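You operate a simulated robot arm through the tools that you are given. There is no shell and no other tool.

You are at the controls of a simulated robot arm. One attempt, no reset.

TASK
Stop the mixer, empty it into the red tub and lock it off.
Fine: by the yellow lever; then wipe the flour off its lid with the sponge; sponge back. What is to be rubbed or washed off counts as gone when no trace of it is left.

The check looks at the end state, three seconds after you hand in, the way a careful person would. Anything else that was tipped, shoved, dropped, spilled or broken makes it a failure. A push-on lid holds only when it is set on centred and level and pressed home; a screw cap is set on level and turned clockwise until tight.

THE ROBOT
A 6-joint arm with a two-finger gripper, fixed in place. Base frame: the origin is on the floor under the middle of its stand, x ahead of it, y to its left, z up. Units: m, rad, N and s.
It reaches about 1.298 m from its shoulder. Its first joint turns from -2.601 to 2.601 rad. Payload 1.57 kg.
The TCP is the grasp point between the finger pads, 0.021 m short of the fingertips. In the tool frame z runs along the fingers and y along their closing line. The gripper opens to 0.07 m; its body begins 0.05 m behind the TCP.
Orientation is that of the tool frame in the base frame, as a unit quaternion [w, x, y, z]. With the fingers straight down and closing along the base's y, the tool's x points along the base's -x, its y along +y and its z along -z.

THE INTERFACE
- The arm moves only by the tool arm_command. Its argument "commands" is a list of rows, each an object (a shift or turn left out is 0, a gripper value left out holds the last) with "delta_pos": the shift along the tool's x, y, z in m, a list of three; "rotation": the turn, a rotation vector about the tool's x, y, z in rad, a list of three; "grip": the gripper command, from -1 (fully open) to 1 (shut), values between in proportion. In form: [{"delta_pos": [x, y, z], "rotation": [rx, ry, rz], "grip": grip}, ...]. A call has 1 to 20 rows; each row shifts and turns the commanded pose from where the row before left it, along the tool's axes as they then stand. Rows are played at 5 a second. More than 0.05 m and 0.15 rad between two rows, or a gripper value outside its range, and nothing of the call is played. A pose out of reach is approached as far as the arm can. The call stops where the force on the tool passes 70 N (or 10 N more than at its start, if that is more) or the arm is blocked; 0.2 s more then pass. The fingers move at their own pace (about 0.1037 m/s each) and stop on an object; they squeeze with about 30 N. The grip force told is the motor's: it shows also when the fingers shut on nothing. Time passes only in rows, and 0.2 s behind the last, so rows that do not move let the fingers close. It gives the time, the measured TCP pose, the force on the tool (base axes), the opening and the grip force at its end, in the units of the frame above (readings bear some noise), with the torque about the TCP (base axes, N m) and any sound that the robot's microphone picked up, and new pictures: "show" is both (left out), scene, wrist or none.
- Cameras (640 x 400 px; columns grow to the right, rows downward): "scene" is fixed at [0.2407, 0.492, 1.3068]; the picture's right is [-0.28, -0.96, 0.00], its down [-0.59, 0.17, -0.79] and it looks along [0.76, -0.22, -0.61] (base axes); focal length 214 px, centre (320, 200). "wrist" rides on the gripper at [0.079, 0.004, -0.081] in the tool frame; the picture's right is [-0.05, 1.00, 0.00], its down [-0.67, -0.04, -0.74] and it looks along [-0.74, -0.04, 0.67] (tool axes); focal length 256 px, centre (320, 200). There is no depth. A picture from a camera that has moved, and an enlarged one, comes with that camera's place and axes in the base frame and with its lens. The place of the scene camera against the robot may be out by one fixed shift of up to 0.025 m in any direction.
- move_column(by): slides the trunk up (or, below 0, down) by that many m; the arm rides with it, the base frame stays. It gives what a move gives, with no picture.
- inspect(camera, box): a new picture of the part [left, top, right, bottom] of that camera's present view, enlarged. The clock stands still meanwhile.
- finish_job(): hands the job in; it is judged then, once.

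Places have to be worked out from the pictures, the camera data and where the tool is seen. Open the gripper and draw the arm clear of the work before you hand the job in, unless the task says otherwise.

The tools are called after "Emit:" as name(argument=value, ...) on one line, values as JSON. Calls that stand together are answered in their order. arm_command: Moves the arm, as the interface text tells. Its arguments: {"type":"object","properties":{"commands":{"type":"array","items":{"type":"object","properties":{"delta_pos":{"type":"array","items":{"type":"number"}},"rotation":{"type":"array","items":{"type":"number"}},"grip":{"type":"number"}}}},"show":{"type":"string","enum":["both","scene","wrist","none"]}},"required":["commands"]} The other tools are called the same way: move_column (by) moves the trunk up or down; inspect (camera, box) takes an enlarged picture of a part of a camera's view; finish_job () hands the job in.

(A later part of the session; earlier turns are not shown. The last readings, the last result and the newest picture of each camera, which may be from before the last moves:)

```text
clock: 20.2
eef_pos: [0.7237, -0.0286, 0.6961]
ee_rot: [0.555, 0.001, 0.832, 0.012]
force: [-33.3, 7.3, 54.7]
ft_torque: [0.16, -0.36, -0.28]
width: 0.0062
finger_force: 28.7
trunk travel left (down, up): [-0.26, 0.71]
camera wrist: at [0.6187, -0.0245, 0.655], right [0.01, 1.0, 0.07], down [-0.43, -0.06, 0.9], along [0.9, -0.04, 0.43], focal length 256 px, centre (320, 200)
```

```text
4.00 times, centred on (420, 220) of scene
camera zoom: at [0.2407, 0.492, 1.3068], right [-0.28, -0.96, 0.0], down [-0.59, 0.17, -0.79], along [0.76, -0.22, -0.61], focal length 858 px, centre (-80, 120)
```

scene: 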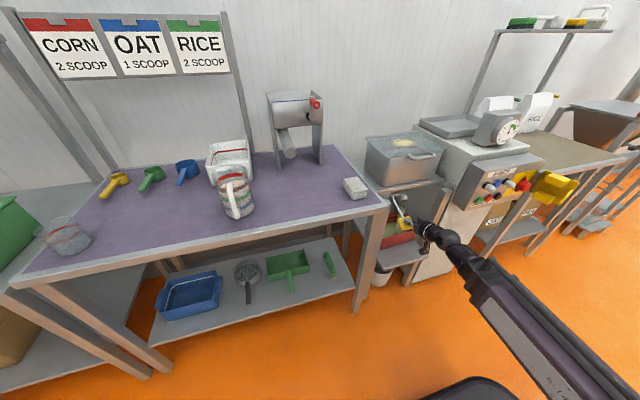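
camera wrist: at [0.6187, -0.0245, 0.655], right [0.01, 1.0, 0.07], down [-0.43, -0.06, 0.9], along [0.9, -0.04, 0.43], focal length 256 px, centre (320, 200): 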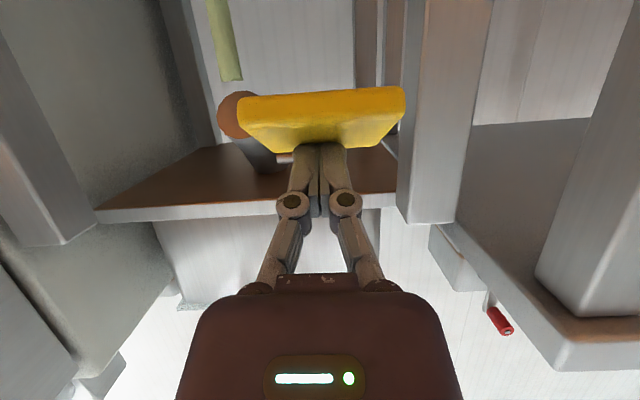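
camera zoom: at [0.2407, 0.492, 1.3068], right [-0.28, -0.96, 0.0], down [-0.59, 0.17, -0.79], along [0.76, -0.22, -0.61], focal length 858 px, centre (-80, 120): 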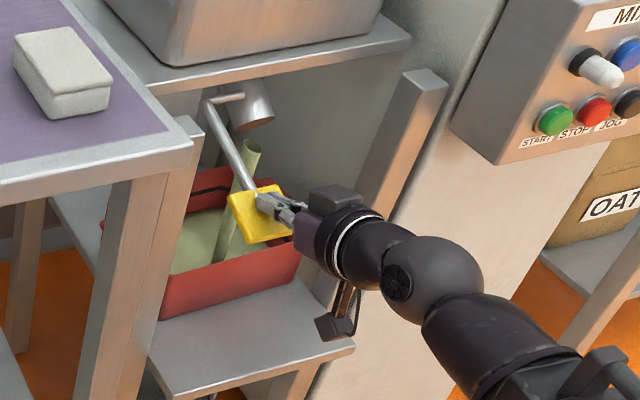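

The flow continues and the level is rising. I'll ease off a little more to see whether the lever stays down on its own, while watching the stream.

Emit:
arm_command(commands=[{"delta_pos": [-0.006, 0, -0.003], "rotation": [0, -0.035, 0]}, {}])

Emit:
inspect(camera="scene", box=[360, 170, 480, 270])

```text
clock: 20.8
eef_pos: [0.7255, -0.0279, 0.6994]
ee_rot: [0.565, 0.001, 0.825, 0.012]
force: [-23.0, -3.7, 20.5]
ft_torque: [-0.14, 0.01, -0.08]
width: 0.0059
finger_force: 29.0
trunk travel left (down, up): [-0.26, 0.71]
camera wrist: at [0.6217, -0.0245, 0.6544], right [0.01, 1.0, 0.07], down [-0.45, -0.06, 0.89], along [0.89, -0.04, 0.45], focal length 256 px, centre (320, 200)
```

scene: 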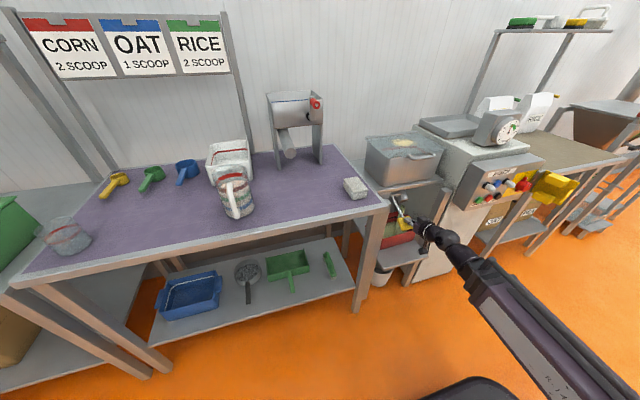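
wrist: 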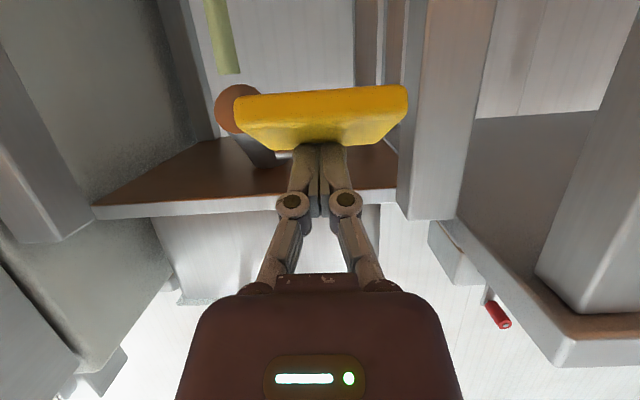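

```text
4.00 times, centred on (420, 220) of scene
camera zoom: at [0.2407, 0.492, 1.3068], right [-0.28, -0.96, 0.0], down [-0.59, 0.17, -0.79], along [0.76, -0.22, -0.61], focal length 858 px, centre (-80, 120)
```

zoom: 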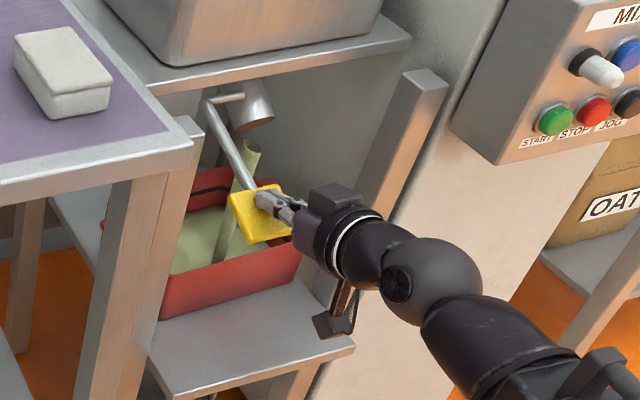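

The force is down to about 30 N and the flow continues. I'll hold here for a few seconds.

Emit:
arm_command(commands=[{}, {}, {}, {}, {}, {}, {}, {}, {}, {}], show="wrist")

Emit:
inspect(camera="scene", box=[360, 170, 480, 270])

```text
clock: 23.0
eef_pos: [0.7264, -0.0276, 0.6994]
ee_rot: [0.565, 0.002, 0.825, 0.012]
force: [-11.3, -4.3, 21.0]
ft_torque: [-0.08, -0.19, -0.09]
width: 0.0061
finger_force: 28.8
trunk travel left (down, up): [-0.26, 0.71]
camera wrist: at [0.6218, -0.0242, 0.6545], right [0.01, 1.0, 0.07], down [-0.45, -0.06, 0.89], along [0.89, -0.04, 0.45], focal length 256 px, centre (320, 200)
```

wrist: 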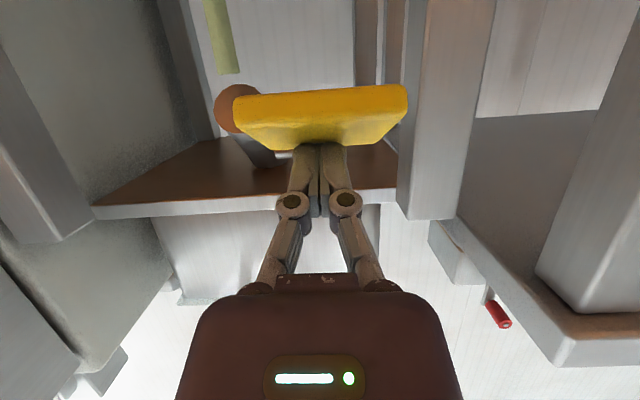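

```text
4.00 times, centred on (420, 220) of scene
camera zoom: at [0.2407, 0.492, 1.3068], right [-0.28, -0.96, 0.0], down [-0.59, 0.17, -0.79], along [0.76, -0.22, -0.61], focal length 858 px, centre (-80, 120)
```

zoom: 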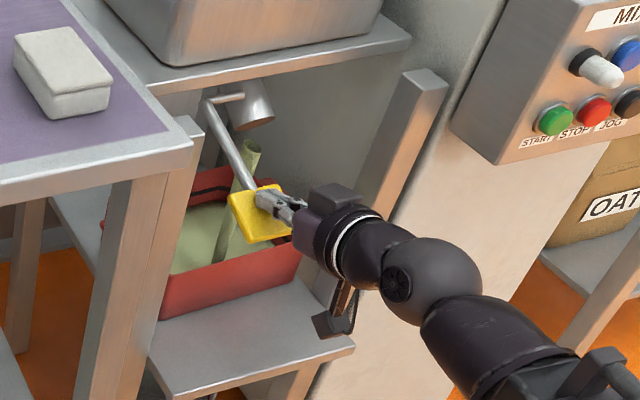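

It is still flowing and the level is creeping up. I'll keep holding and watch the tub's line.

Emit:
arm_command(commands=[{}, {}, {}, {}, {}, {}, {}, {}, {}, {}], show="none")

Emit:
inspect(camera="scene", box=[370, 190, 450, 250])

```text
clock: 25.2
eef_pos: [0.725, -0.0268, 0.6982]
ee_rot: [0.565, 0.001, 0.825, 0.013]
force: [-8.7, -3.4, 22.3]
ft_torque: [-0.07, -0.2, -0.04]
width: 0.0062
finger_force: 28.5
trunk travel left (down, up): [-0.26, 0.71]
```

```text
6.67 times, centred on (410, 220) of scene
camera zoom: at [0.2407, 0.492, 1.3068], right [-0.28, -0.96, 0.0], down [-0.59, 0.17, -0.79], along [0.76, -0.22, -0.61], focal length 1430 px, centre (-280, 67)
```

zoom: 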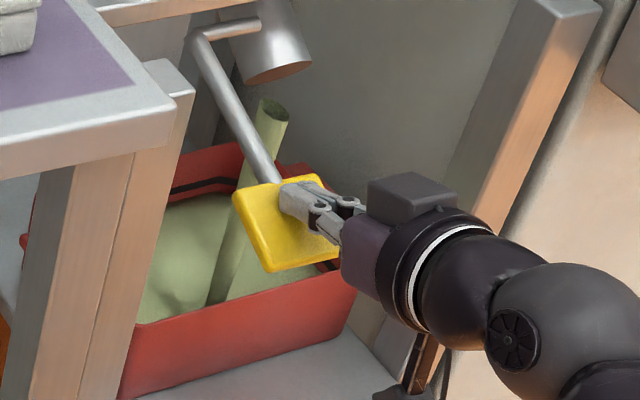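

The level is still below the line and the stream is still running, so I'll keep holding.

Emit:
arm_command(commands=[{}, {}, {}, {}, {}, {}, {}, {}, {}, {}, {}, {}, {}, {}, {}], show="none")

Emit:
inspect(camera="scene", box=[370, 190, 450, 250])

Emit:
inspect(camera="scene", box=[350, 110, 450, 180])

```text
clock: 28.4
eef_pos: [0.7258, -0.0276, 0.6977]
ee_rot: [0.565, 0.002, 0.825, 0.012]
force: [-9.2, -3.3, 21.4]
ft_torque: [-0.09, -0.17, -0.05]
width: 0.006
finger_force: 29.1
trunk travel left (down, up): [-0.26, 0.71]
```

```text
6.67 times, centred on (410, 220) of scene
camera zoom: at [0.2407, 0.492, 1.3068], right [-0.28, -0.96, 0.0], down [-0.59, 0.17, -0.79], along [0.76, -0.22, -0.61], focal length 1430 px, centre (-280, 67)
```

zoom: 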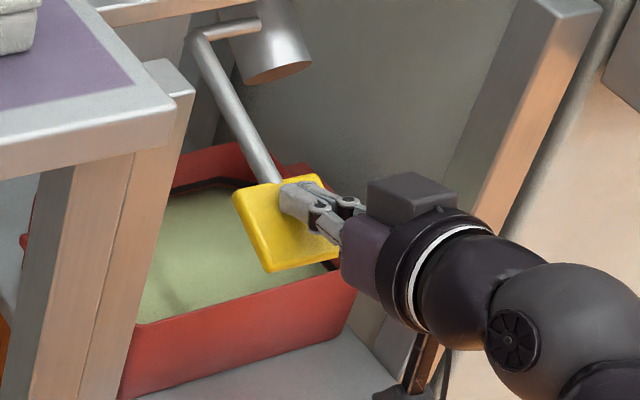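

```text
5.71 times, centred on (400, 145) of scene
camera zoom: at [0.2407, 0.492, 1.3068], right [-0.28, -0.96, 0.0], down [-0.59, 0.17, -0.79], along [0.76, -0.22, -0.61], focal length 1226 px, centre (-137, 514)
```

zoom: 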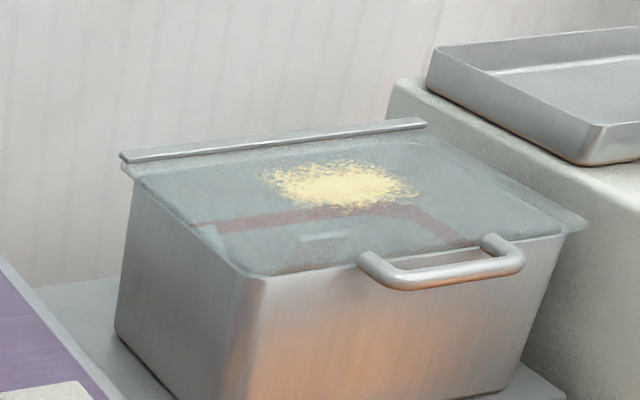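

The stream has stopped, the tub is filled to its line, and the hopper looks empty through the lid. I'll come back up along the arc and see whether the lever follows.

Emit:
arm_command(commands=[{}, {}, {"delta_pos": [-0.014, 0, -0.0079], "rotation": [0, -0.09, 0]}, {"delta_pos": [-0.01625, 0, -0.0057], "rotation": [0, -0.095, 0]}, {"delta_pos": [-0.018, 0, -0.0013], "rotation": [0, -0.0975, 0]}, {"delta_pos": [-0.0166, 0, 0.0021], "rotation": [0, -0.0875, 0]}])

Emit:
inspect(camera="scene", box=[360, 170, 480, 270])

```text
clock: 29.8
eef_pos: [0.7289, -0.0274, 0.7597]
ee_rot: [0.699, 0.0, 0.715, 0.012]
force: [-0.4, 0.1, -0.1]
ft_torque: [-0.01, 0.02, 0.01]
width: 0.0
finger_force: 28.8
out of reach, approached as far as the arm can: row 6
trunk travel left (down, up): [-0.26, 0.71]
camera wrist: at [0.646, -0.0233, 0.6832], right [-0.01, 1.0, 0.07], down [-0.73, -0.06, 0.68], along [0.69, -0.04, 0.73], focal length 256 px, centre (320, 200)
```

scene: 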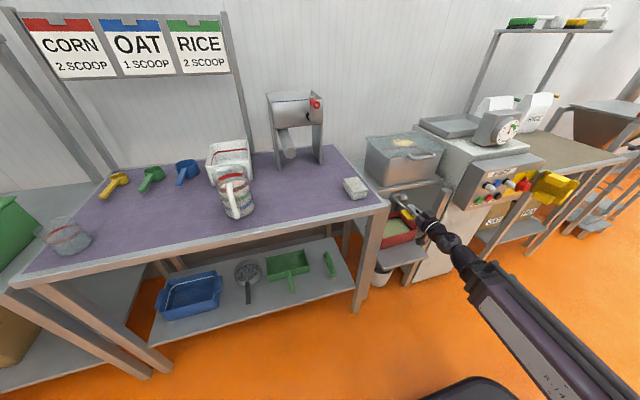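
wrist: 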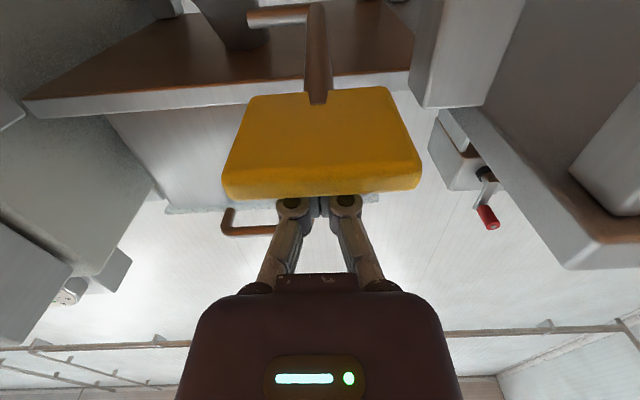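

```text
4.00 times, centred on (420, 220) of scene
camera zoom: at [0.2407, 0.492, 1.3068], right [-0.28, -0.96, 0.0], down [-0.59, 0.17, -0.79], along [0.76, -0.22, -0.61], focal length 858 px, centre (-80, 120)
```

zoom: 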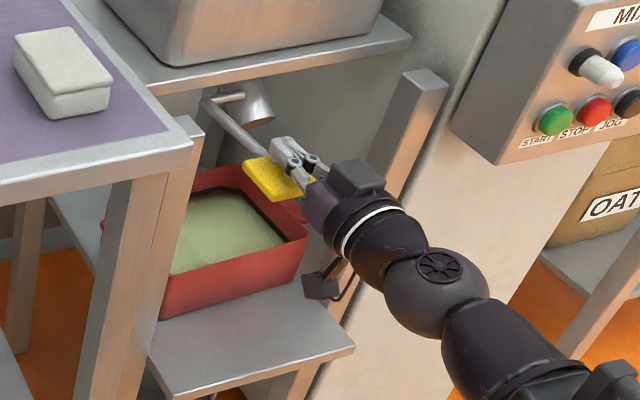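

The lever sprang back up by itself and the tub holds the whole batch. Now for the isolator: I'll swing the arm along its minimum-radius arc toward the panel to look at the red knob and the yellow cover.

Emit:
arm_command(commands=[{"delta_pos": [0, -0.04, -0.006], "rotation": [0, -0.02, 0]}, {"delta_pos": [0, -0.04, -0.0065]}, {"delta_pos": [0, -0.04, -0.0097]}, {"delta_pos": [0, -0.04, -0.013]}, {"delta_pos": [0, -0.04, -0.0166]}, {"delta_pos": [0, -0.04, -0.0206]}, {"delta_pos": [0, -0.04, -0.0245]}, {"delta_pos": [0, -0.038, -0.029]}, {"delta_pos": [0, -0.038, -0.029]}])

```text
clock: 31.8
eef_pos: [0.5765, -0.3881, 0.7677]
ee_rot: [0.713, 0.005, 0.701, 0.013]
force: [0.2, 0.7, 0.1]
ft_torque: [0.04, 0.0, -0.01]
width: 0.0
finger_force: 28.5
out of reach, approached as far as the arm can: row 1, 5, 6, 8
trunk travel left (down, up): [-0.26, 0.71]
camera wrist: at [0.4972, -0.384, 0.6874], right [-0.01, 1.0, 0.08], down [-0.75, -0.06, 0.65], along [0.66, -0.05, 0.75], focal length 256 px, centre (320, 200)
```

scene: 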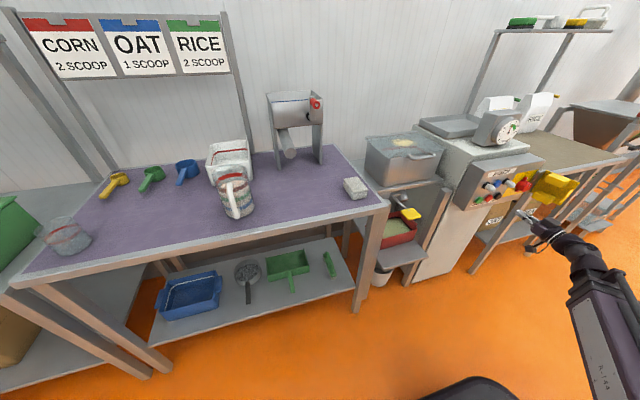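
wrist: 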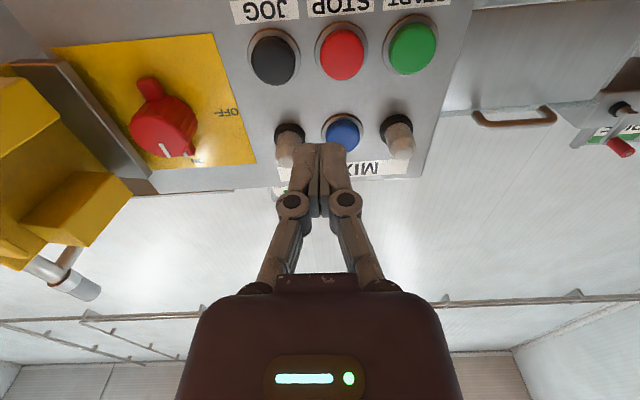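

Emit:
inspect(camera="wrist", box=[0, 20, 280, 310])

Emit:
inspect(camera="scene", box=[500, 150, 600, 225])

```text
1.38 times, centred on (140, 165) of wrist
camera zoom: at [0.4972, -0.384, 0.6874], right [-0.01, 1.0, 0.08], down [-0.75, -0.06, 0.65], along [0.66, -0.05, 0.75], focal length 353 px, centre (568, 248)
```

zoom: 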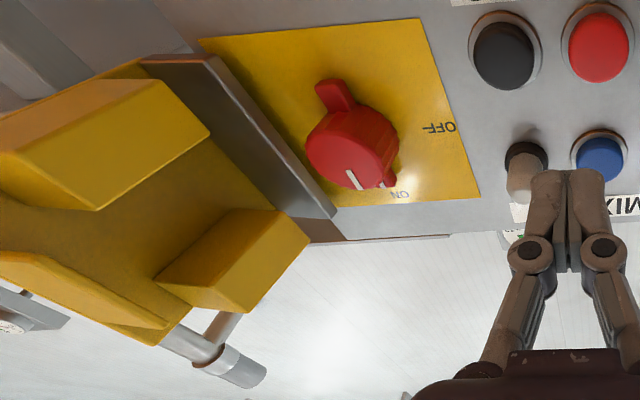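

```text
5.33 times, centred on (550, 188) of scene
camera zoom: at [0.2407, 0.492, 1.3068], right [-0.28, -0.96, 0.0], down [-0.59, 0.17, -0.79], along [0.76, -0.22, -0.61], focal length 1144 px, centre (-907, 267)
```

zoom: 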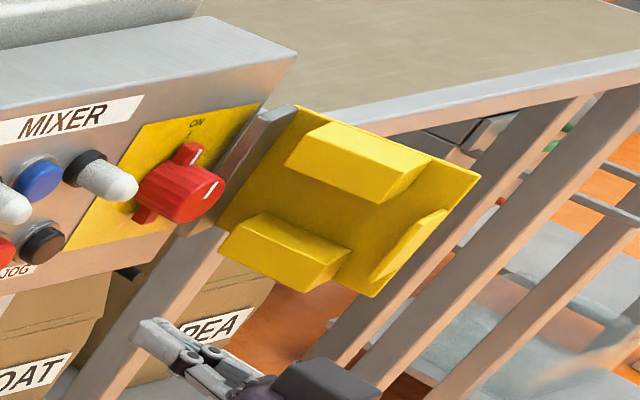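

The knob is a round body with tabs, pointing up at ON with OFF to the left. The open cover has blocks close to the knob's right side, so I'll raise the trunk and tilt to get a straight-on view and measure the clearances.

Emit:
move_column(by=0.162)

Emit:
arm_command(commands=[{"delta_pos": [0.0276, -0.0224, -0.0182], "rotation": [0, 0.15, 0]}, {"delta_pos": [0.0293, -0.0224, -0.0139], "rotation": [0, 0.15, 0]}, {"delta_pos": [0.03, -0.0224, -0.0097], "rotation": [0, 0.15, 0]}, {"delta_pos": [0.0296, -0.0224, -0.0058], "rotation": [0, 0.15, 0]}, {"delta_pos": [0.0282, -0.0224, -0.0026], "rotation": [0, 0.15, 0]}])

```text
clock: 33.6
eef_pos: [0.5769, -0.3877, 0.9299]
ee_rot: [0.712, 0.004, 0.702, 0.012]
force: [-0.7, -0.2, -0.3]
ft_torque: [0.03, 0.04, -0.01]
width: 0.0
finger_force: 28.5
trunk travel left (down, up): [-0.422, 0.548]
```

```text
clock: 34.8
eef_pos: [0.4901, -0.4994, 0.8019]
ee_rot: [0.405, -0.001, 0.914, 0.013]
force: [-0.2, -0.5, -0.3]
ft_torque: [-0.01, 0.01, -0.01]
width: 0.0001
finger_force: 28.6
trunk travel left (down, up): [-0.422, 0.548]
camera wrist: at [0.3759, -0.4968, 0.7978], right [0.02, 1.0, 0.06], down [-0.1, -0.06, 0.99], along [0.99, -0.03, 0.1], focal length 256 px, centre (320, 200)
```

scene: 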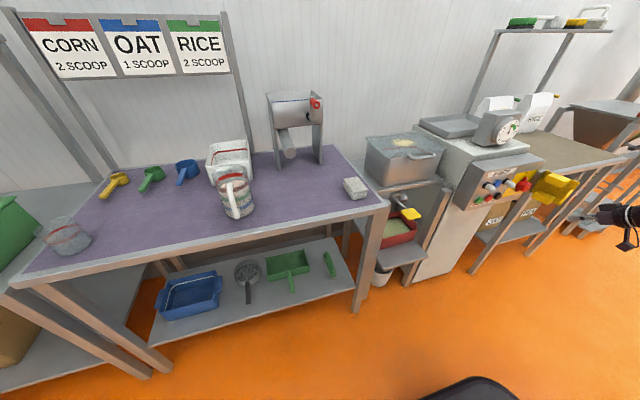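
wrist: 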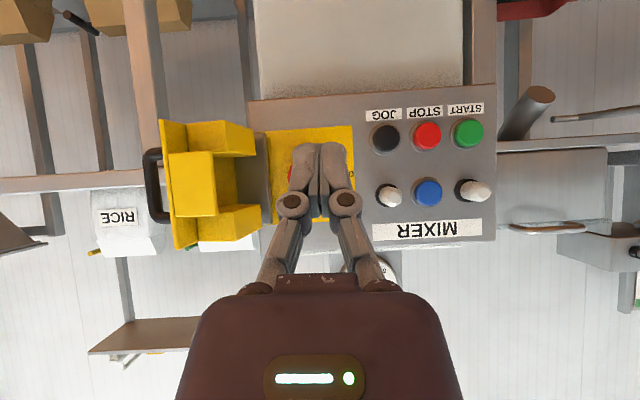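

Good view: the cover stands roughly perpendicular to the panel with a dark handle on its far side. The fingers hide the knob, so I'll shift sideways.

Emit:
arm_command(commands=[{"delta_pos": [0, 0.04, 0]}, {"delta_pos": [0, 0.04, 0]}], show="wrist")

Emit:
inspect(camera="wrist", box=[60, 90, 380, 290])

```text
clock: 35.4
eef_pos: [0.4889, -0.4205, 0.8017]
ee_rot: [0.407, -0.001, 0.914, 0.012]
force: [0.6, 0.6, -0.4]
ft_torque: [0.01, -0.01, 0.01]
width: 0.0
finger_force: 28.8
trunk travel left (down, up): [-0.422, 0.548]
camera wrist: at [0.3763, -0.4178, 0.798], right [0.02, 1.0, 0.06], down [-0.11, -0.06, 0.99], along [0.99, -0.03, 0.11], focal length 256 px, centre (320, 200)
```

wrist: 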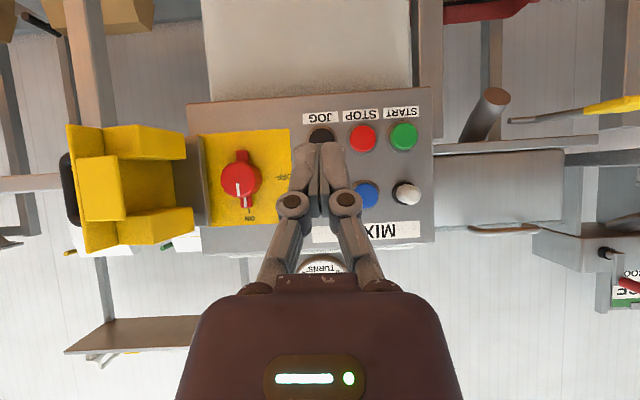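

```text
2.00 times, centred on (220, 190) of wrist
camera zoom: at [0.3763, -0.4178, 0.798], right [0.02, 1.0, 0.06], down [-0.11, -0.06, 0.99], along [0.99, -0.03, 0.11], focal length 512 px, centre (520, 220)
```

zoom: 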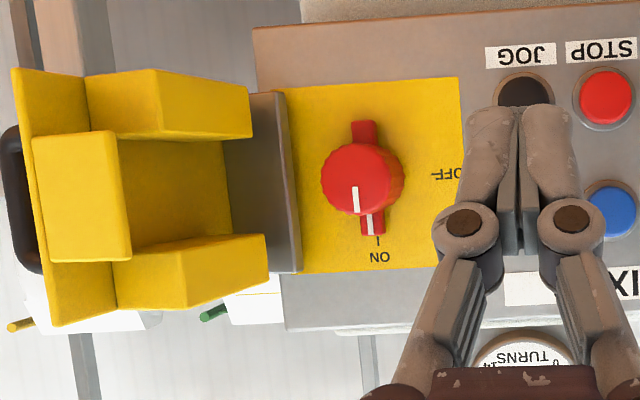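

From two wrist views, the knob axis is at about y=-0.5215, z=0.80 with its front at x≈0.674 (diameter ~0.04), and the cover blocks recede from y≈-0.577 to -0.594. The gripper fits if it is rolled 180° first so the camera stays clear of the cover. I'll level the tool and roll it out here in free space.

Emit:
arm_command(commands=[{"delta_pos": [-0.0272, 0, -0.002], "rotation": [0, -0.1466, 0], "grip": 1}, {"delta_pos": [-0.0272, 0, -0.002], "rotation": [0, -0.1466, 0]}, {"delta_pos": [-0.0272, 0, -0.002], "rotation": [0, -0.1466, 0]}, {"delta_pos": [-0.0272, 0, -0.002], "rotation": [0, -0.1466, 0]}, {"delta_pos": [-0.0272, 0, -0.002], "rotation": [0, -0.1466, 0]}, {"rotation": [0, 0, 0.1496]}, {"rotation": [0, 0, 0.1496]}, {"rotation": [0, 0, 0.1496]}, {"rotation": [0, 0, 0.1496]}, {"rotation": [0, 0, 0.1496]}, {"rotation": [0, 0, 0.1496]}, {"rotation": [0, 0, 0.1496]}, {"rotation": [0, 0, 0.1496]}, {"rotation": [0, 0, 0.1496]}, {"rotation": [0, 0, 0.1496]}], show="wrist")

```text
clock: 38.6
eef_pos: [0.5369, -0.4207, 0.926]
ee_rot: [0.509, 0.485, 0.515, 0.49]
force: [0.2, 1.3, 0.3]
ft_torque: [0.01, 0.01, -0.02]
width: 0.0
finger_force: 28.5
trunk travel left (down, up): [-0.422, 0.548]
camera wrist: at [0.4549, -0.3425, 0.9271], right [0.0, 0.0, 1.0], down [-0.74, -0.68, 0.0], along [0.68, -0.74, 0.0], focal length 256 px, centre (320, 200)
```

wrist: 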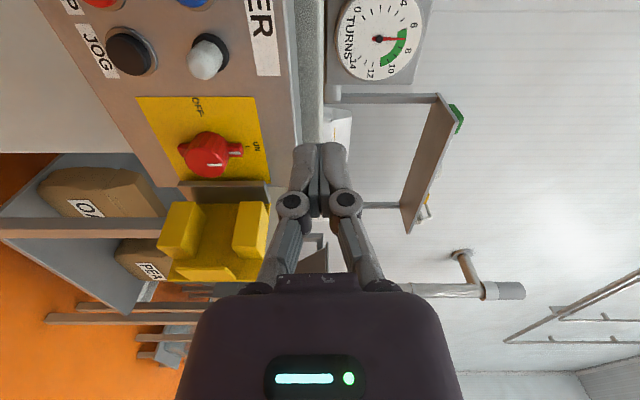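

Rolling works, and the dial clearly reads 7. I'll finish the 180° roll so the camera ends up above the gripper.

Emit:
arm_command(commands=[{"rotation": [0, 0, 0.1496]}, {"rotation": [0, 0, 0.1496]}, {"rotation": [0, 0, 0.1496]}, {"rotation": [0, 0, 0.1496]}, {"rotation": [0, 0, 0.1496]}, {"rotation": [0, 0, 0.1496]}, {"rotation": [0, 0, 0.1496]}, {"rotation": [0, 0, 0.1496]}, {"rotation": [0, 0, 0.1496]}, {"rotation": [0, 0, 0.1496]}, {"rotation": [0, 0, 0.1496]}], show="wrist")

```text
clock: 41.0
eef_pos: [0.5354, -0.4202, 0.926]
ee_rot: [-0.012, 0.708, -0.004, 0.707]
force: [-0.2, 0.6, -0.6]
ft_torque: [0.04, -0.01, 0.0]
width: 0.0001
finger_force: 29.1
trunk travel left (down, up): [-0.422, 0.548]
camera wrist: at [0.4559, -0.4287, 1.006], right [0.01, -1.0, -0.08], down [-0.75, 0.04, -0.66], along [0.67, 0.07, -0.74], focal length 256 px, centre (320, 200)
```

wrist: 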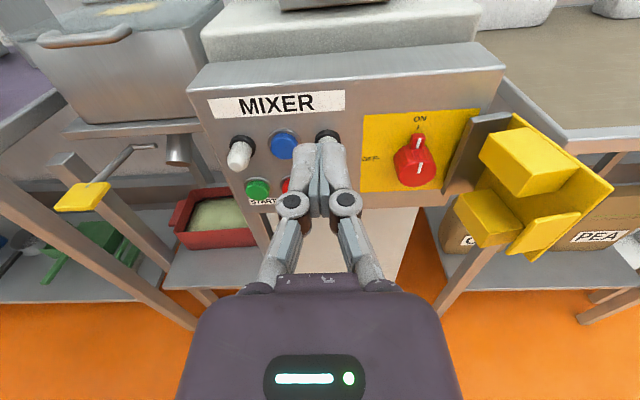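

The camera now views everything upright. I'll lower the trunk to knob height, square up the tool, open the fingers to about 55 mm and move in front of the knob.

Emit:
move_column(by=-0.126)

Emit:
arm_command(commands=[{"delta_pos": [0, 0.0338, 0.015], "rotation": [-0.0113, 0.0014, -0.0226], "grip": -0.6}, {"delta_pos": [0, 0.0338, 0.015]}, {"delta_pos": [0, 0.0338, 0.015]}, {}])

```text
clock: 42.6
eef_pos: [0.5368, -0.4203, 0.8005]
ee_rot: [-0.013, 0.708, -0.003, 0.706]
force: [0.7, -0.2, -1.4]
ft_torque: [-0.02, -0.01, 0.02]
width: 0.0
finger_force: 28.6
trunk travel left (down, up): [-0.296, 0.674]
```

```text
clock: 43.6
eef_pos: [0.5835, -0.5218, 0.801]
ee_rot: [0.0, 0.708, 0.001, 0.707]
force: [0.7, 0.3, -0.2]
ft_torque: [-0.01, -0.01, -0.03]
width: 0.0559
finger_force: 0.1
trunk travel left (down, up): [-0.296, 0.674]
camera wrist: at [0.503, -0.5272, 0.8801], right [0.0, -1.0, -0.05], down [-0.75, 0.03, -0.67], along [0.67, 0.04, -0.74], focal length 256 px, centre (320, 200)
```

scene: 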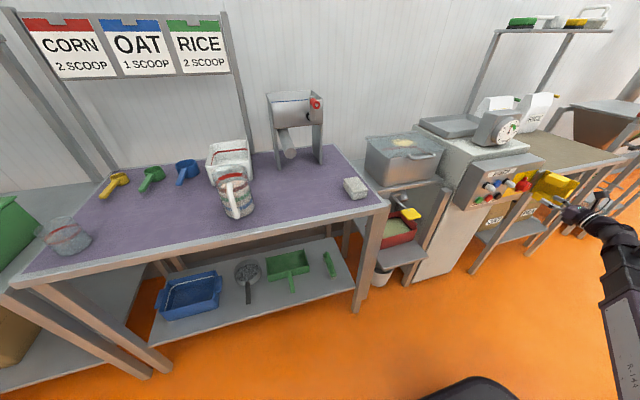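
wrist: 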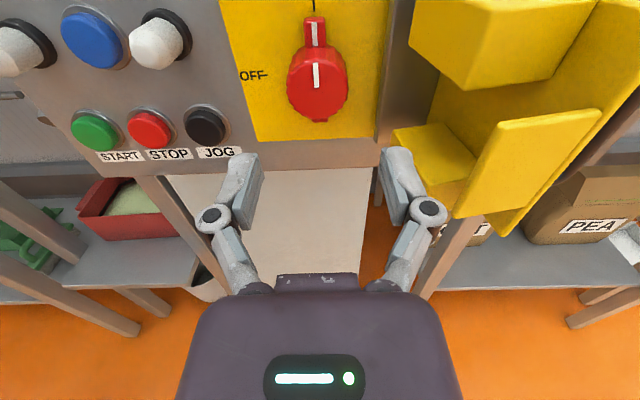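

The knob's front centre appears at about (317, 88) where my model predicts (320, 90), so alignment is good. I'll advance most of the way and check the clearances.

Emit:
arm_command(commands=[{"delta_pos": [0, 0, 0.02]}, {"delta_pos": [0, 0, 0.02]}, {"delta_pos": [0, 0, 0.02]}])

Emit:
inspect(camera="scene", box=[500, 150, 600, 225])

```text
clock: 44.4
eef_pos: [0.6418, -0.524, 0.8004]
ee_rot: [0.0, 0.708, 0.0, 0.707]
force: [-0.6, -1.0, 1.2]
ft_torque: [0.01, -0.01, 0.04]
width: 0.0559
finger_force: 0.1
trunk travel left (down, up): [-0.296, 0.674]
camera wrist: at [0.5614, -0.5281, 0.8801], right [0.0, -1.0, -0.05], down [-0.75, 0.03, -0.66], along [0.67, 0.04, -0.75], focal length 256 px, centre (320, 200)
```

scene: 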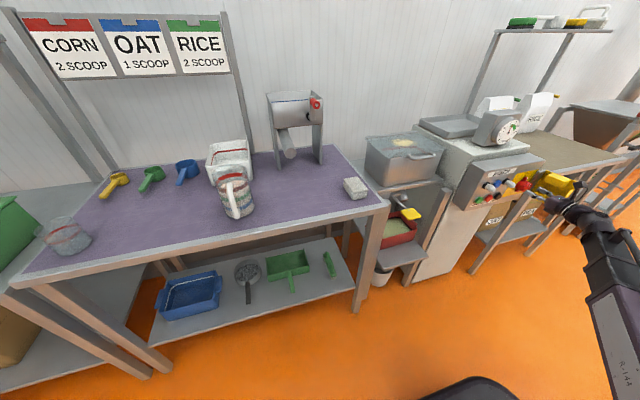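
wrist: 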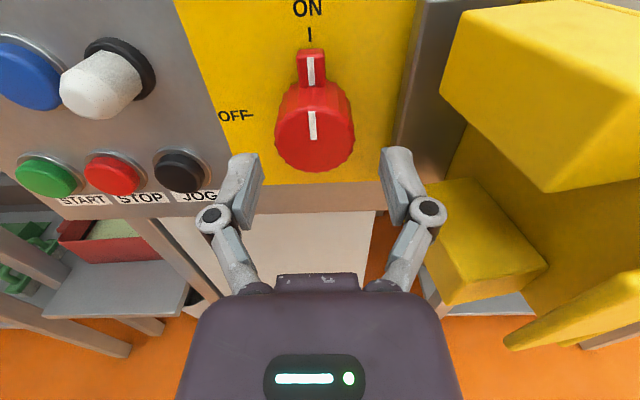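

```text
5.33 times, centred on (550, 188) of scene
camera zoom: at [0.2407, 0.492, 1.3068], right [-0.28, -0.96, 0.0], down [-0.59, 0.17, -0.79], along [0.76, -0.22, -0.61], focal length 1144 px, centre (-907, 267)
```

zoom: 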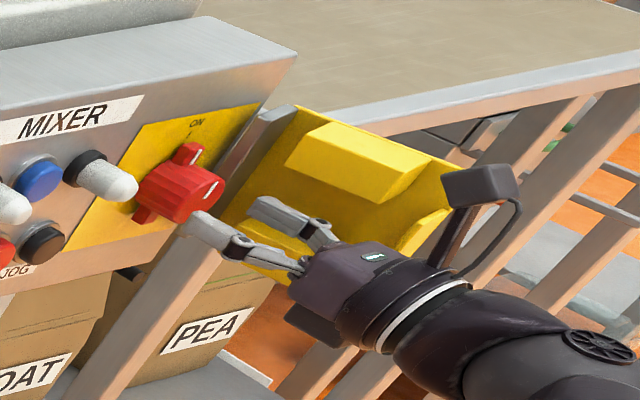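

Alignment holds; I'll shift 3 mm toward +y while advancing around the knob, then close on it.

Emit:
arm_command(commands=[{"delta_pos": [0, -0.002, 0.012]}, {"delta_pos": [0, -0.001, 0.012]}, {"delta_pos": [0, 0, 0.006]}, {"grip": 1}, {"grip": 1}, {"grip": 1}])

Emit:
inspect(camera="scene", box=[500, 150, 600, 225])

```text
clock: 45.8
eef_pos: [0.6724, -0.5209, 0.8006]
ee_rot: [0.0, 0.708, 0.0, 0.706]
force: [0.0, -9.3, 2.4]
ft_torque: [-0.02, 0.3, -0.56]
width: 0.0416
finger_force: 32.0
trunk travel left (down, up): [-0.296, 0.674]
camera wrist: at [0.5917, -0.5251, 0.88], right [0.0, -1.0, -0.05], down [-0.75, 0.04, -0.66], along [0.67, 0.04, -0.75], focal length 256 px, centre (320, 200)
```

scene: 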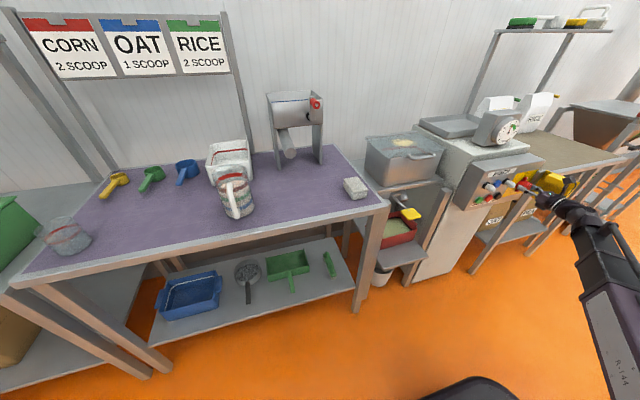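
wrist: 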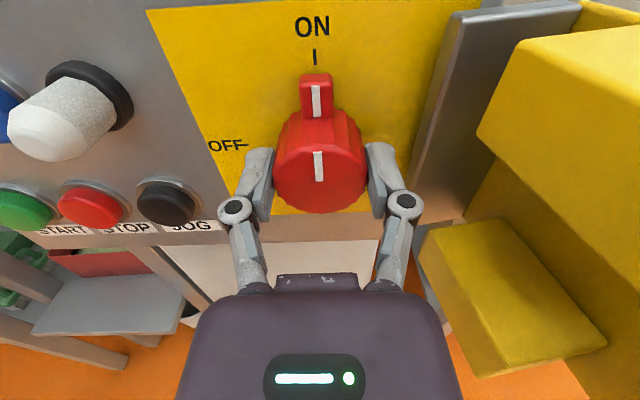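

```text
5.33 times, centred on (550, 188) of scene
camera zoom: at [0.2407, 0.492, 1.3068], right [-0.28, -0.96, 0.0], down [-0.59, 0.17, -0.79], along [0.76, -0.22, -0.61], focal length 1144 px, centre (-907, 267)
```

zoom: 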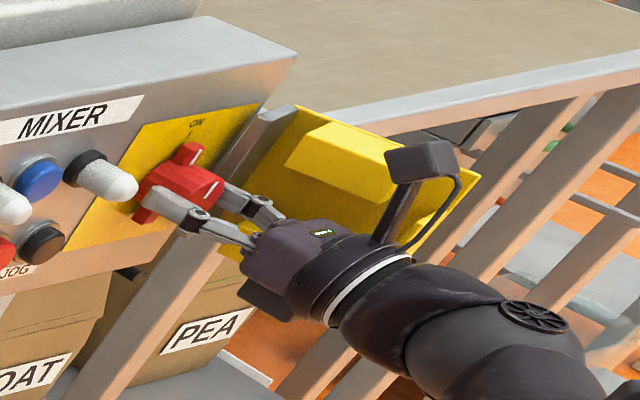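

The knob is gripped (41.6 mm wide). I'll roll counter-clockwise toward OFF in stages.

Emit:
arm_command(commands=[{"rotation": [0, 0, -0.12]}, {"rotation": [0, 0, -0.12]}, {"rotation": [0, 0, -0.12]}, {"rotation": [0, 0, -0.12]}])

Emit:
inspect(camera="scene", box=[480, 150, 600, 225])

```text
clock: 46.8
eef_pos: [0.6724, -0.5199, 0.7999]
ee_rot: [0.168, 0.687, 0.168, 0.686]
force: [8.6, -17.0, 9.1]
ft_torque: [-0.01, -0.14, -0.34]
width: 0.0421
finger_force: 32.0
trunk travel left (down, up): [-0.296, 0.674]
camera wrist: at [0.5917, -0.4878, 0.8729], right [0.0, -0.91, 0.42], down [-0.75, -0.28, -0.61], along [0.67, -0.31, -0.68], focal length 256 px, centre (320, 200)
```

scene: 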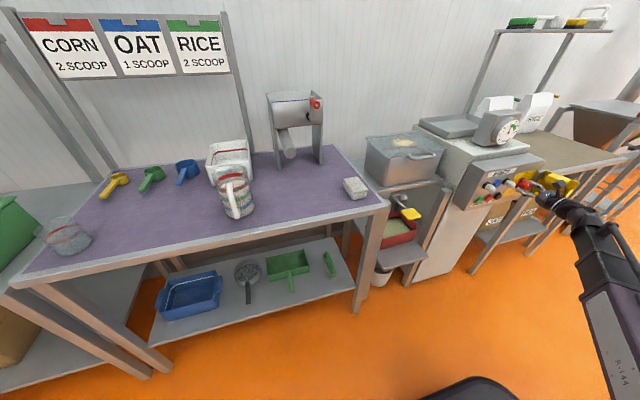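
wrist: 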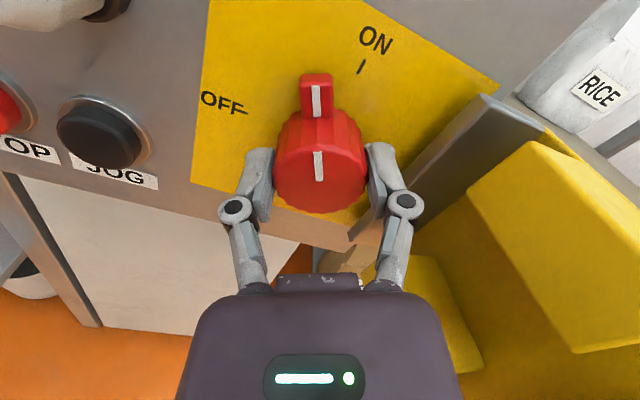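

```text
5.33 times, centred on (540, 188) of scene
camera zoom: at [0.2407, 0.492, 1.3068], right [-0.28, -0.96, 0.0], down [-0.59, 0.17, -0.79], along [0.76, -0.22, -0.61], focal length 1144 px, centre (-853, 267)
```

zoom: 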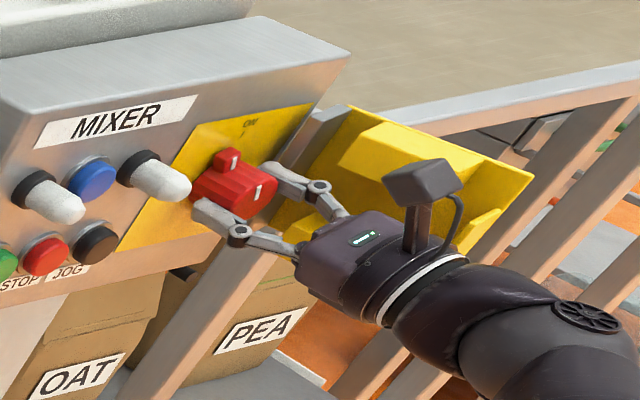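

The knob follows the gripper. Continuing the turn.

Emit:
arm_command(commands=[{"rotation": [0, 0, -0.12]}, {"rotation": [0, 0, -0.12]}, {"rotation": [0, 0, -0.12]}, {"rotation": [0, 0, -0.12]}, {"rotation": [0, 0, -0.12]}])

Emit:
inspect(camera="scene", box=[480, 150, 600, 225])

```text
clock: 48.0
eef_pos: [0.6723, -0.52, 0.7997]
ee_rot: [0.364, 0.607, 0.364, 0.606]
force: [18.7, -22.4, 16.4]
ft_torque: [-0.01, -0.37, 0.19]
width: 0.0419
finger_force: 31.9
trunk travel left (down, up): [-0.296, 0.674]
camera wrist: at [0.5917, -0.4526, 0.8415], right [0.0, -0.52, 0.86], down [-0.75, -0.57, -0.34], along [0.67, -0.64, -0.39], focal length 256 px, centre (320, 200)
```

scene: 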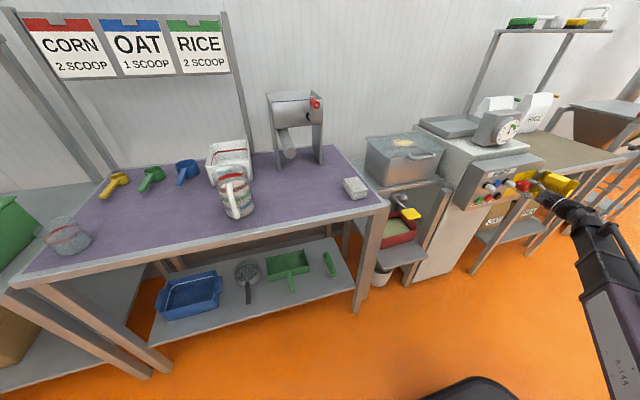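
wrist: 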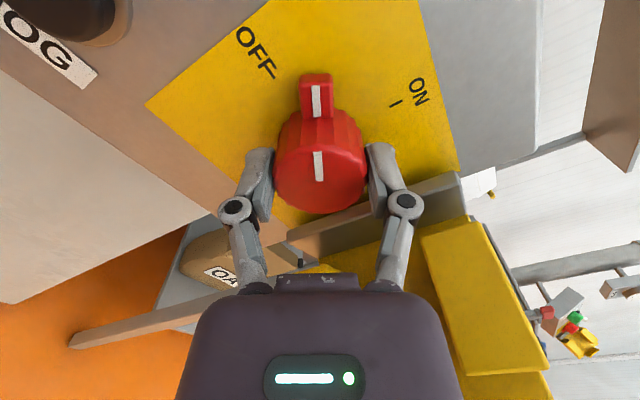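

```text
5.33 times, centred on (540, 188) of scene
camera zoom: at [0.2407, 0.492, 1.3068], right [-0.28, -0.96, 0.0], down [-0.59, 0.17, -0.79], along [0.76, -0.22, -0.61], focal length 1144 px, centre (-853, 267)
```

zoom: 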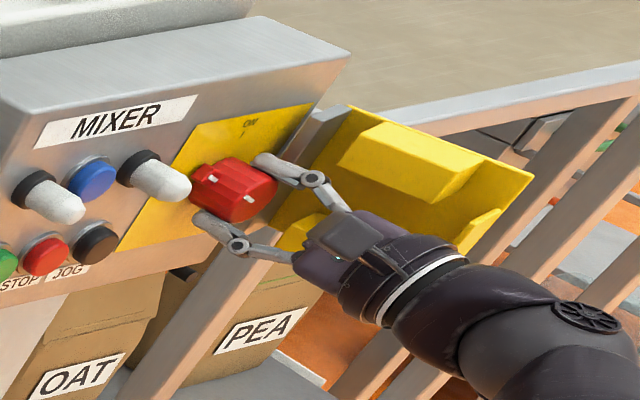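

About 62° turned, with roughly 28° to go.

Emit:
arm_command(commands=[{"rotation": [0, 0, -0.12]}, {"rotation": [0, 0, -0.12]}, {"rotation": [0, 0, -0.12]}, {"rotation": [0, 0, -0.13]}])

Emit:
inspect(camera="scene", box=[480, 150, 600, 225])

```text
clock: 49.0
eef_pos: [0.6724, -0.5187, 0.7996]
ee_rot: [0.5, 0.501, 0.501, 0.498]
force: [15.9, -17.0, 10.9]
ft_torque: [0.17, -0.27, -0.46]
width: 0.0419
finger_force: 32.2
trunk travel left (down, up): [-0.296, 0.674]
camera wrist: at [0.5915, -0.4411, 0.8045], right [0.0, -0.05, 1.0], down [-0.75, -0.67, -0.03], along [0.67, -0.74, -0.04], focal length 256 px, centre (320, 200)
```

scene: 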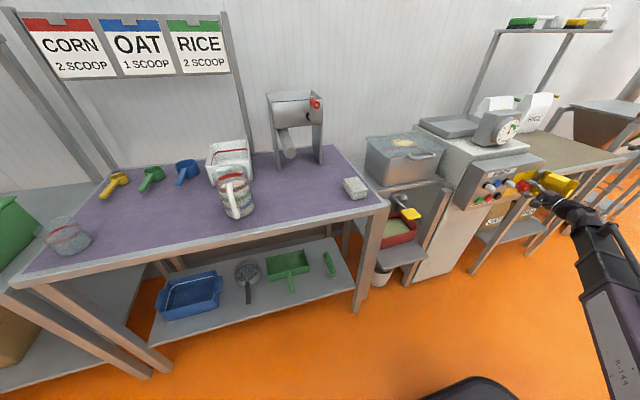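
wrist: 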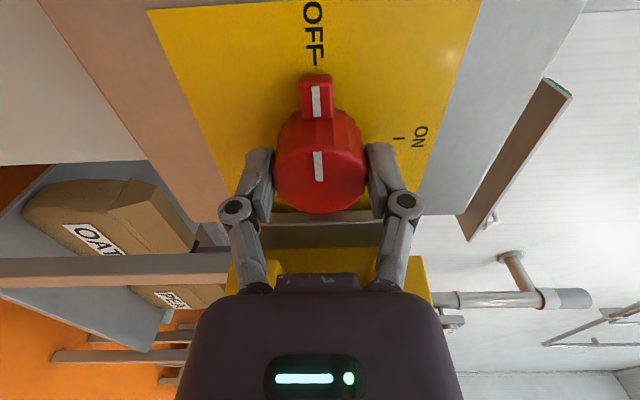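

```text
5.33 times, centred on (540, 188) of scene
camera zoom: at [0.2407, 0.492, 1.3068], right [-0.28, -0.96, 0.0], down [-0.59, 0.17, -0.79], along [0.76, -0.22, -0.61], focal length 1144 px, centre (-853, 267)
```

zoom: 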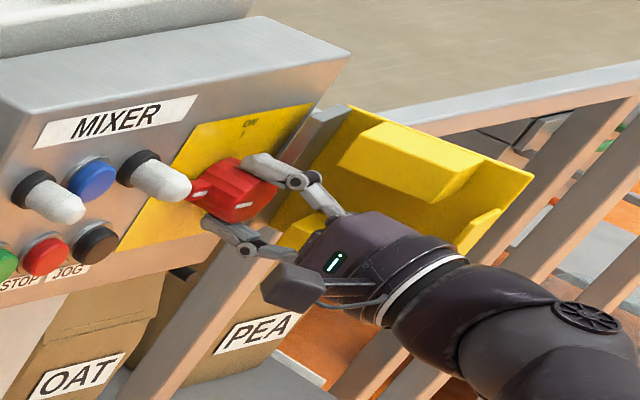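

The pointer lines up with the OFF tick. I'll nudge a hair more to seat it against its stop, then open and back straight out.

Emit:
arm_command(commands=[{"rotation": [0, 0, -0.04]}, {}], show="wrist")

```text
clock: 49.6
eef_pos: [0.672, -0.518, 0.7991]
ee_rot: [0.51, 0.489, 0.511, 0.489]
force: [5.9, -8.9, 5.0]
ft_torque: [0.24, -0.26, -0.63]
width: 0.0416
finger_force: 32.4
trunk travel left (down, up): [-0.296, 0.674]
camera wrist: at [0.591, -0.4404, 0.8013], right [0.0, -0.01, 1.0], down [-0.74, -0.67, -0.01], along [0.67, -0.74, -0.01], focal length 256 px, centre (320, 200)
```

wrist: 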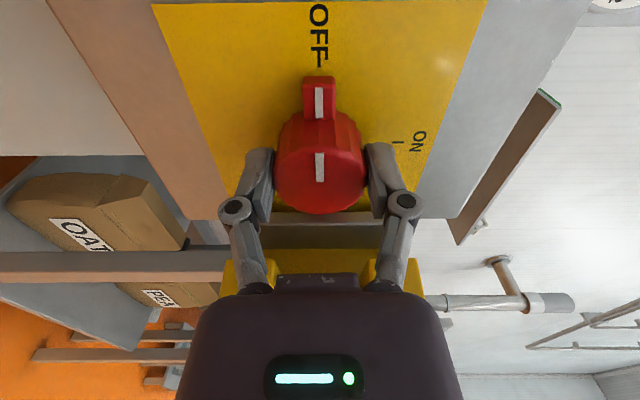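

The knob is aligned on OFF and slipping slightly in the pads, so it is against its stop. Releasing and backing out.

Emit:
arm_command(commands=[{"grip": -0.6}, {"grip": -0.6}, {"delta_pos": [0, 0, -0.03]}, {"delta_pos": [0, 0, -0.04]}, {"delta_pos": [0, 0, -0.04]}])

Emit:
inspect(camera="scene", box=[480, 150, 600, 225])

Emit:
inspect(camera="wrist", box=[160, 0, 480, 200])

```text
clock: 50.8
eef_pos: [0.5629, -0.5172, 0.7995]
ee_rot: [0.51, 0.489, 0.511, 0.49]
force: [0.4, 0.3, -0.3]
ft_torque: [-0.01, -0.01, 0.0]
width: 0.0562
finger_force: 0.1
trunk travel left (down, up): [-0.296, 0.674]
camera wrist: at [0.482, -0.4389, 0.8017], right [0.0, -0.01, 1.0], down [-0.74, -0.67, -0.01], along [0.67, -0.74, -0.01], focal length 256 px, centre (320, 200)
```

scene: 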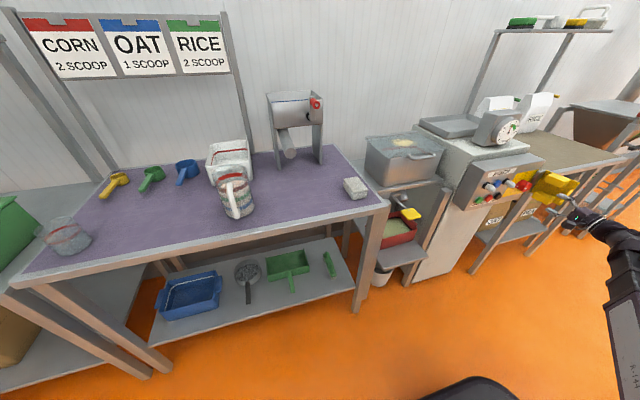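
wrist: 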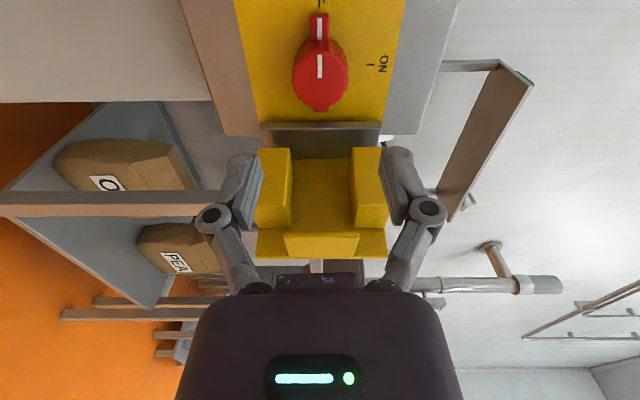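

```text
5.33 times, centred on (540, 188) of scene
camera zoom: at [0.2407, 0.492, 1.3068], right [-0.28, -0.96, 0.0], down [-0.59, 0.17, -0.79], along [0.76, -0.22, -0.61], focal length 1144 px, centre (-853, 267)
```

zoom: 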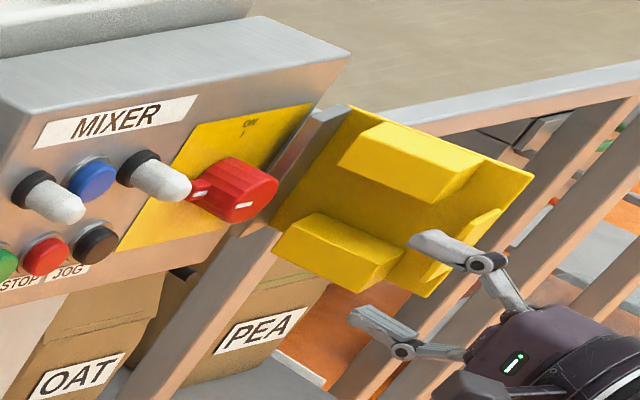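

```text
2.00 times, centred on (320, 100) of wrist
camera zoom: at [0.482, -0.4389, 0.8017], right [0.0, -0.01, 1.0], down [-0.74, -0.67, -0.01], along [0.67, -0.74, -0.01], focal length 512 px, centre (320, 400)
```

zoom: 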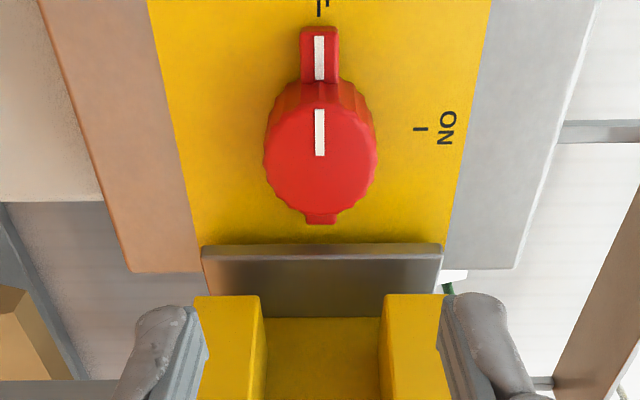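

The knob sits squarely at OFF. Next is the lockout cover, so I'll enlarge it in both views to find its hinge line, outer edge and handle.

Emit:
inspect(camera="wrist", box=[220, 100, 420, 280])

Emit:
inspect(camera="scene", box=[520, 160, 580, 220])

```text
2.22 times, centred on (320, 190) of wrist
camera zoom: at [0.482, -0.4389, 0.8017], right [0.0, -0.01, 1.0], down [-0.74, -0.67, -0.01], along [0.67, -0.74, -0.01], focal length 569 px, centre (320, 222)
```

zoom: 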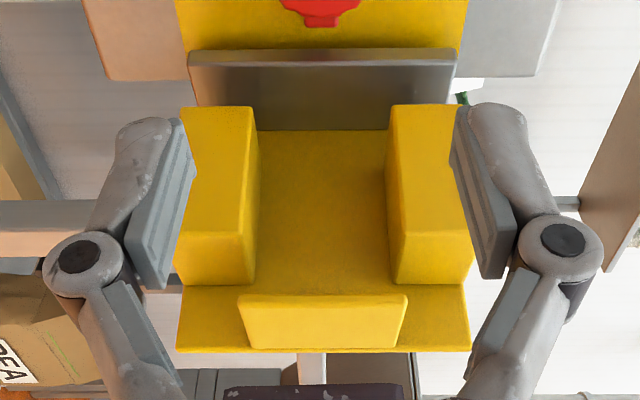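

```text
6.67 times, centred on (550, 190) of scene
camera zoom: at [0.2407, 0.492, 1.3068], right [-0.28, -0.96, 0.0], down [-0.59, 0.17, -0.79], along [0.76, -0.22, -0.61], focal length 1430 px, centre (-1213, 267)
```

zoom: 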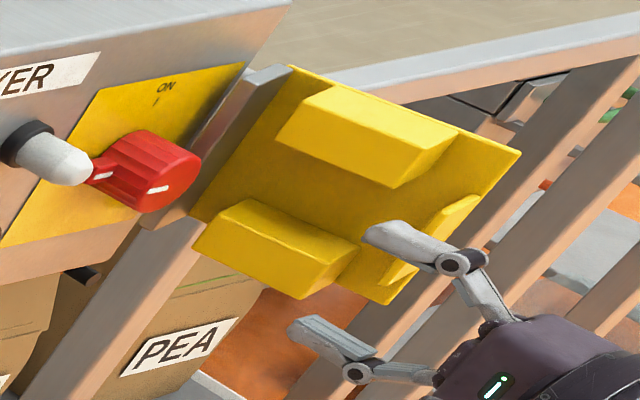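

I need to push the cover shut from its far (−y) side. I'll back off, roll the camera back on top, close the fingers and go round in front of the cover to its right side for a look.

Emit:
arm_command(commands=[{"delta_pos": [0, 0, -0.035], "grip": 1}, {"delta_pos": [0, 0, -0.035]}, {"rotation": [0, 0, 0.1465]}, {"rotation": [0, 0, 0.1465]}, {"rotation": [0, 0, 0.1465]}, {"rotation": [0, 0, 0.1465]}, {"rotation": [0, 0, 0.1465]}, {"rotation": [0, 0, 0.1465]}, {"rotation": [0, 0, 0.1465]}, {"rotation": [0, 0, 0.1465]}, {"rotation": [0, 0, 0.1465]}, {"rotation": [0, 0, 0.1465]}, {"rotation": [0, 0, 0.1465]}, {"delta_pos": [0, 0.04, 0]}, {"delta_pos": [0, 0.04, 0]}, {"delta_pos": [0, 0.04, 0]}, {"delta_pos": [0, 0.04, 0]}, {"delta_pos": [0, 0.04, 0]}])

```text
clock: 54.6
eef_pos: [0.4939, -0.7208, 0.8011]
ee_rot: [0.0, 0.707, 0.0, 0.707]
force: [0.5, 0.0, -0.4]
ft_torque: [0.03, 0.02, -0.03]
width: 0.0
finger_force: 28.3
trunk travel left (down, up): [-0.296, 0.674]
camera wrist: at [0.4122, -0.7258, 0.8802], right [0.0, -1.0, -0.05], down [-0.75, 0.03, -0.67], along [0.67, 0.04, -0.74], focal length 256 px, centre (320, 200)
```

scene: 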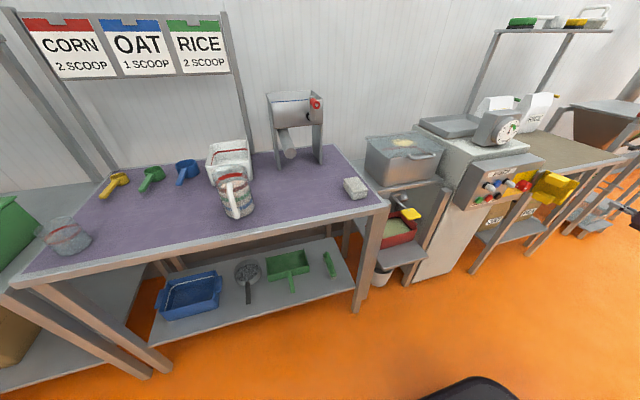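
wrist: 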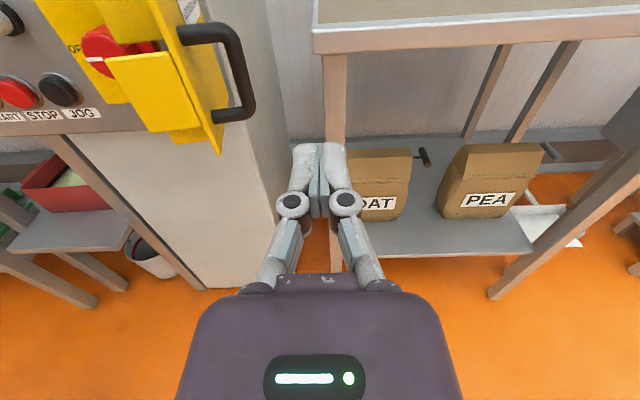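

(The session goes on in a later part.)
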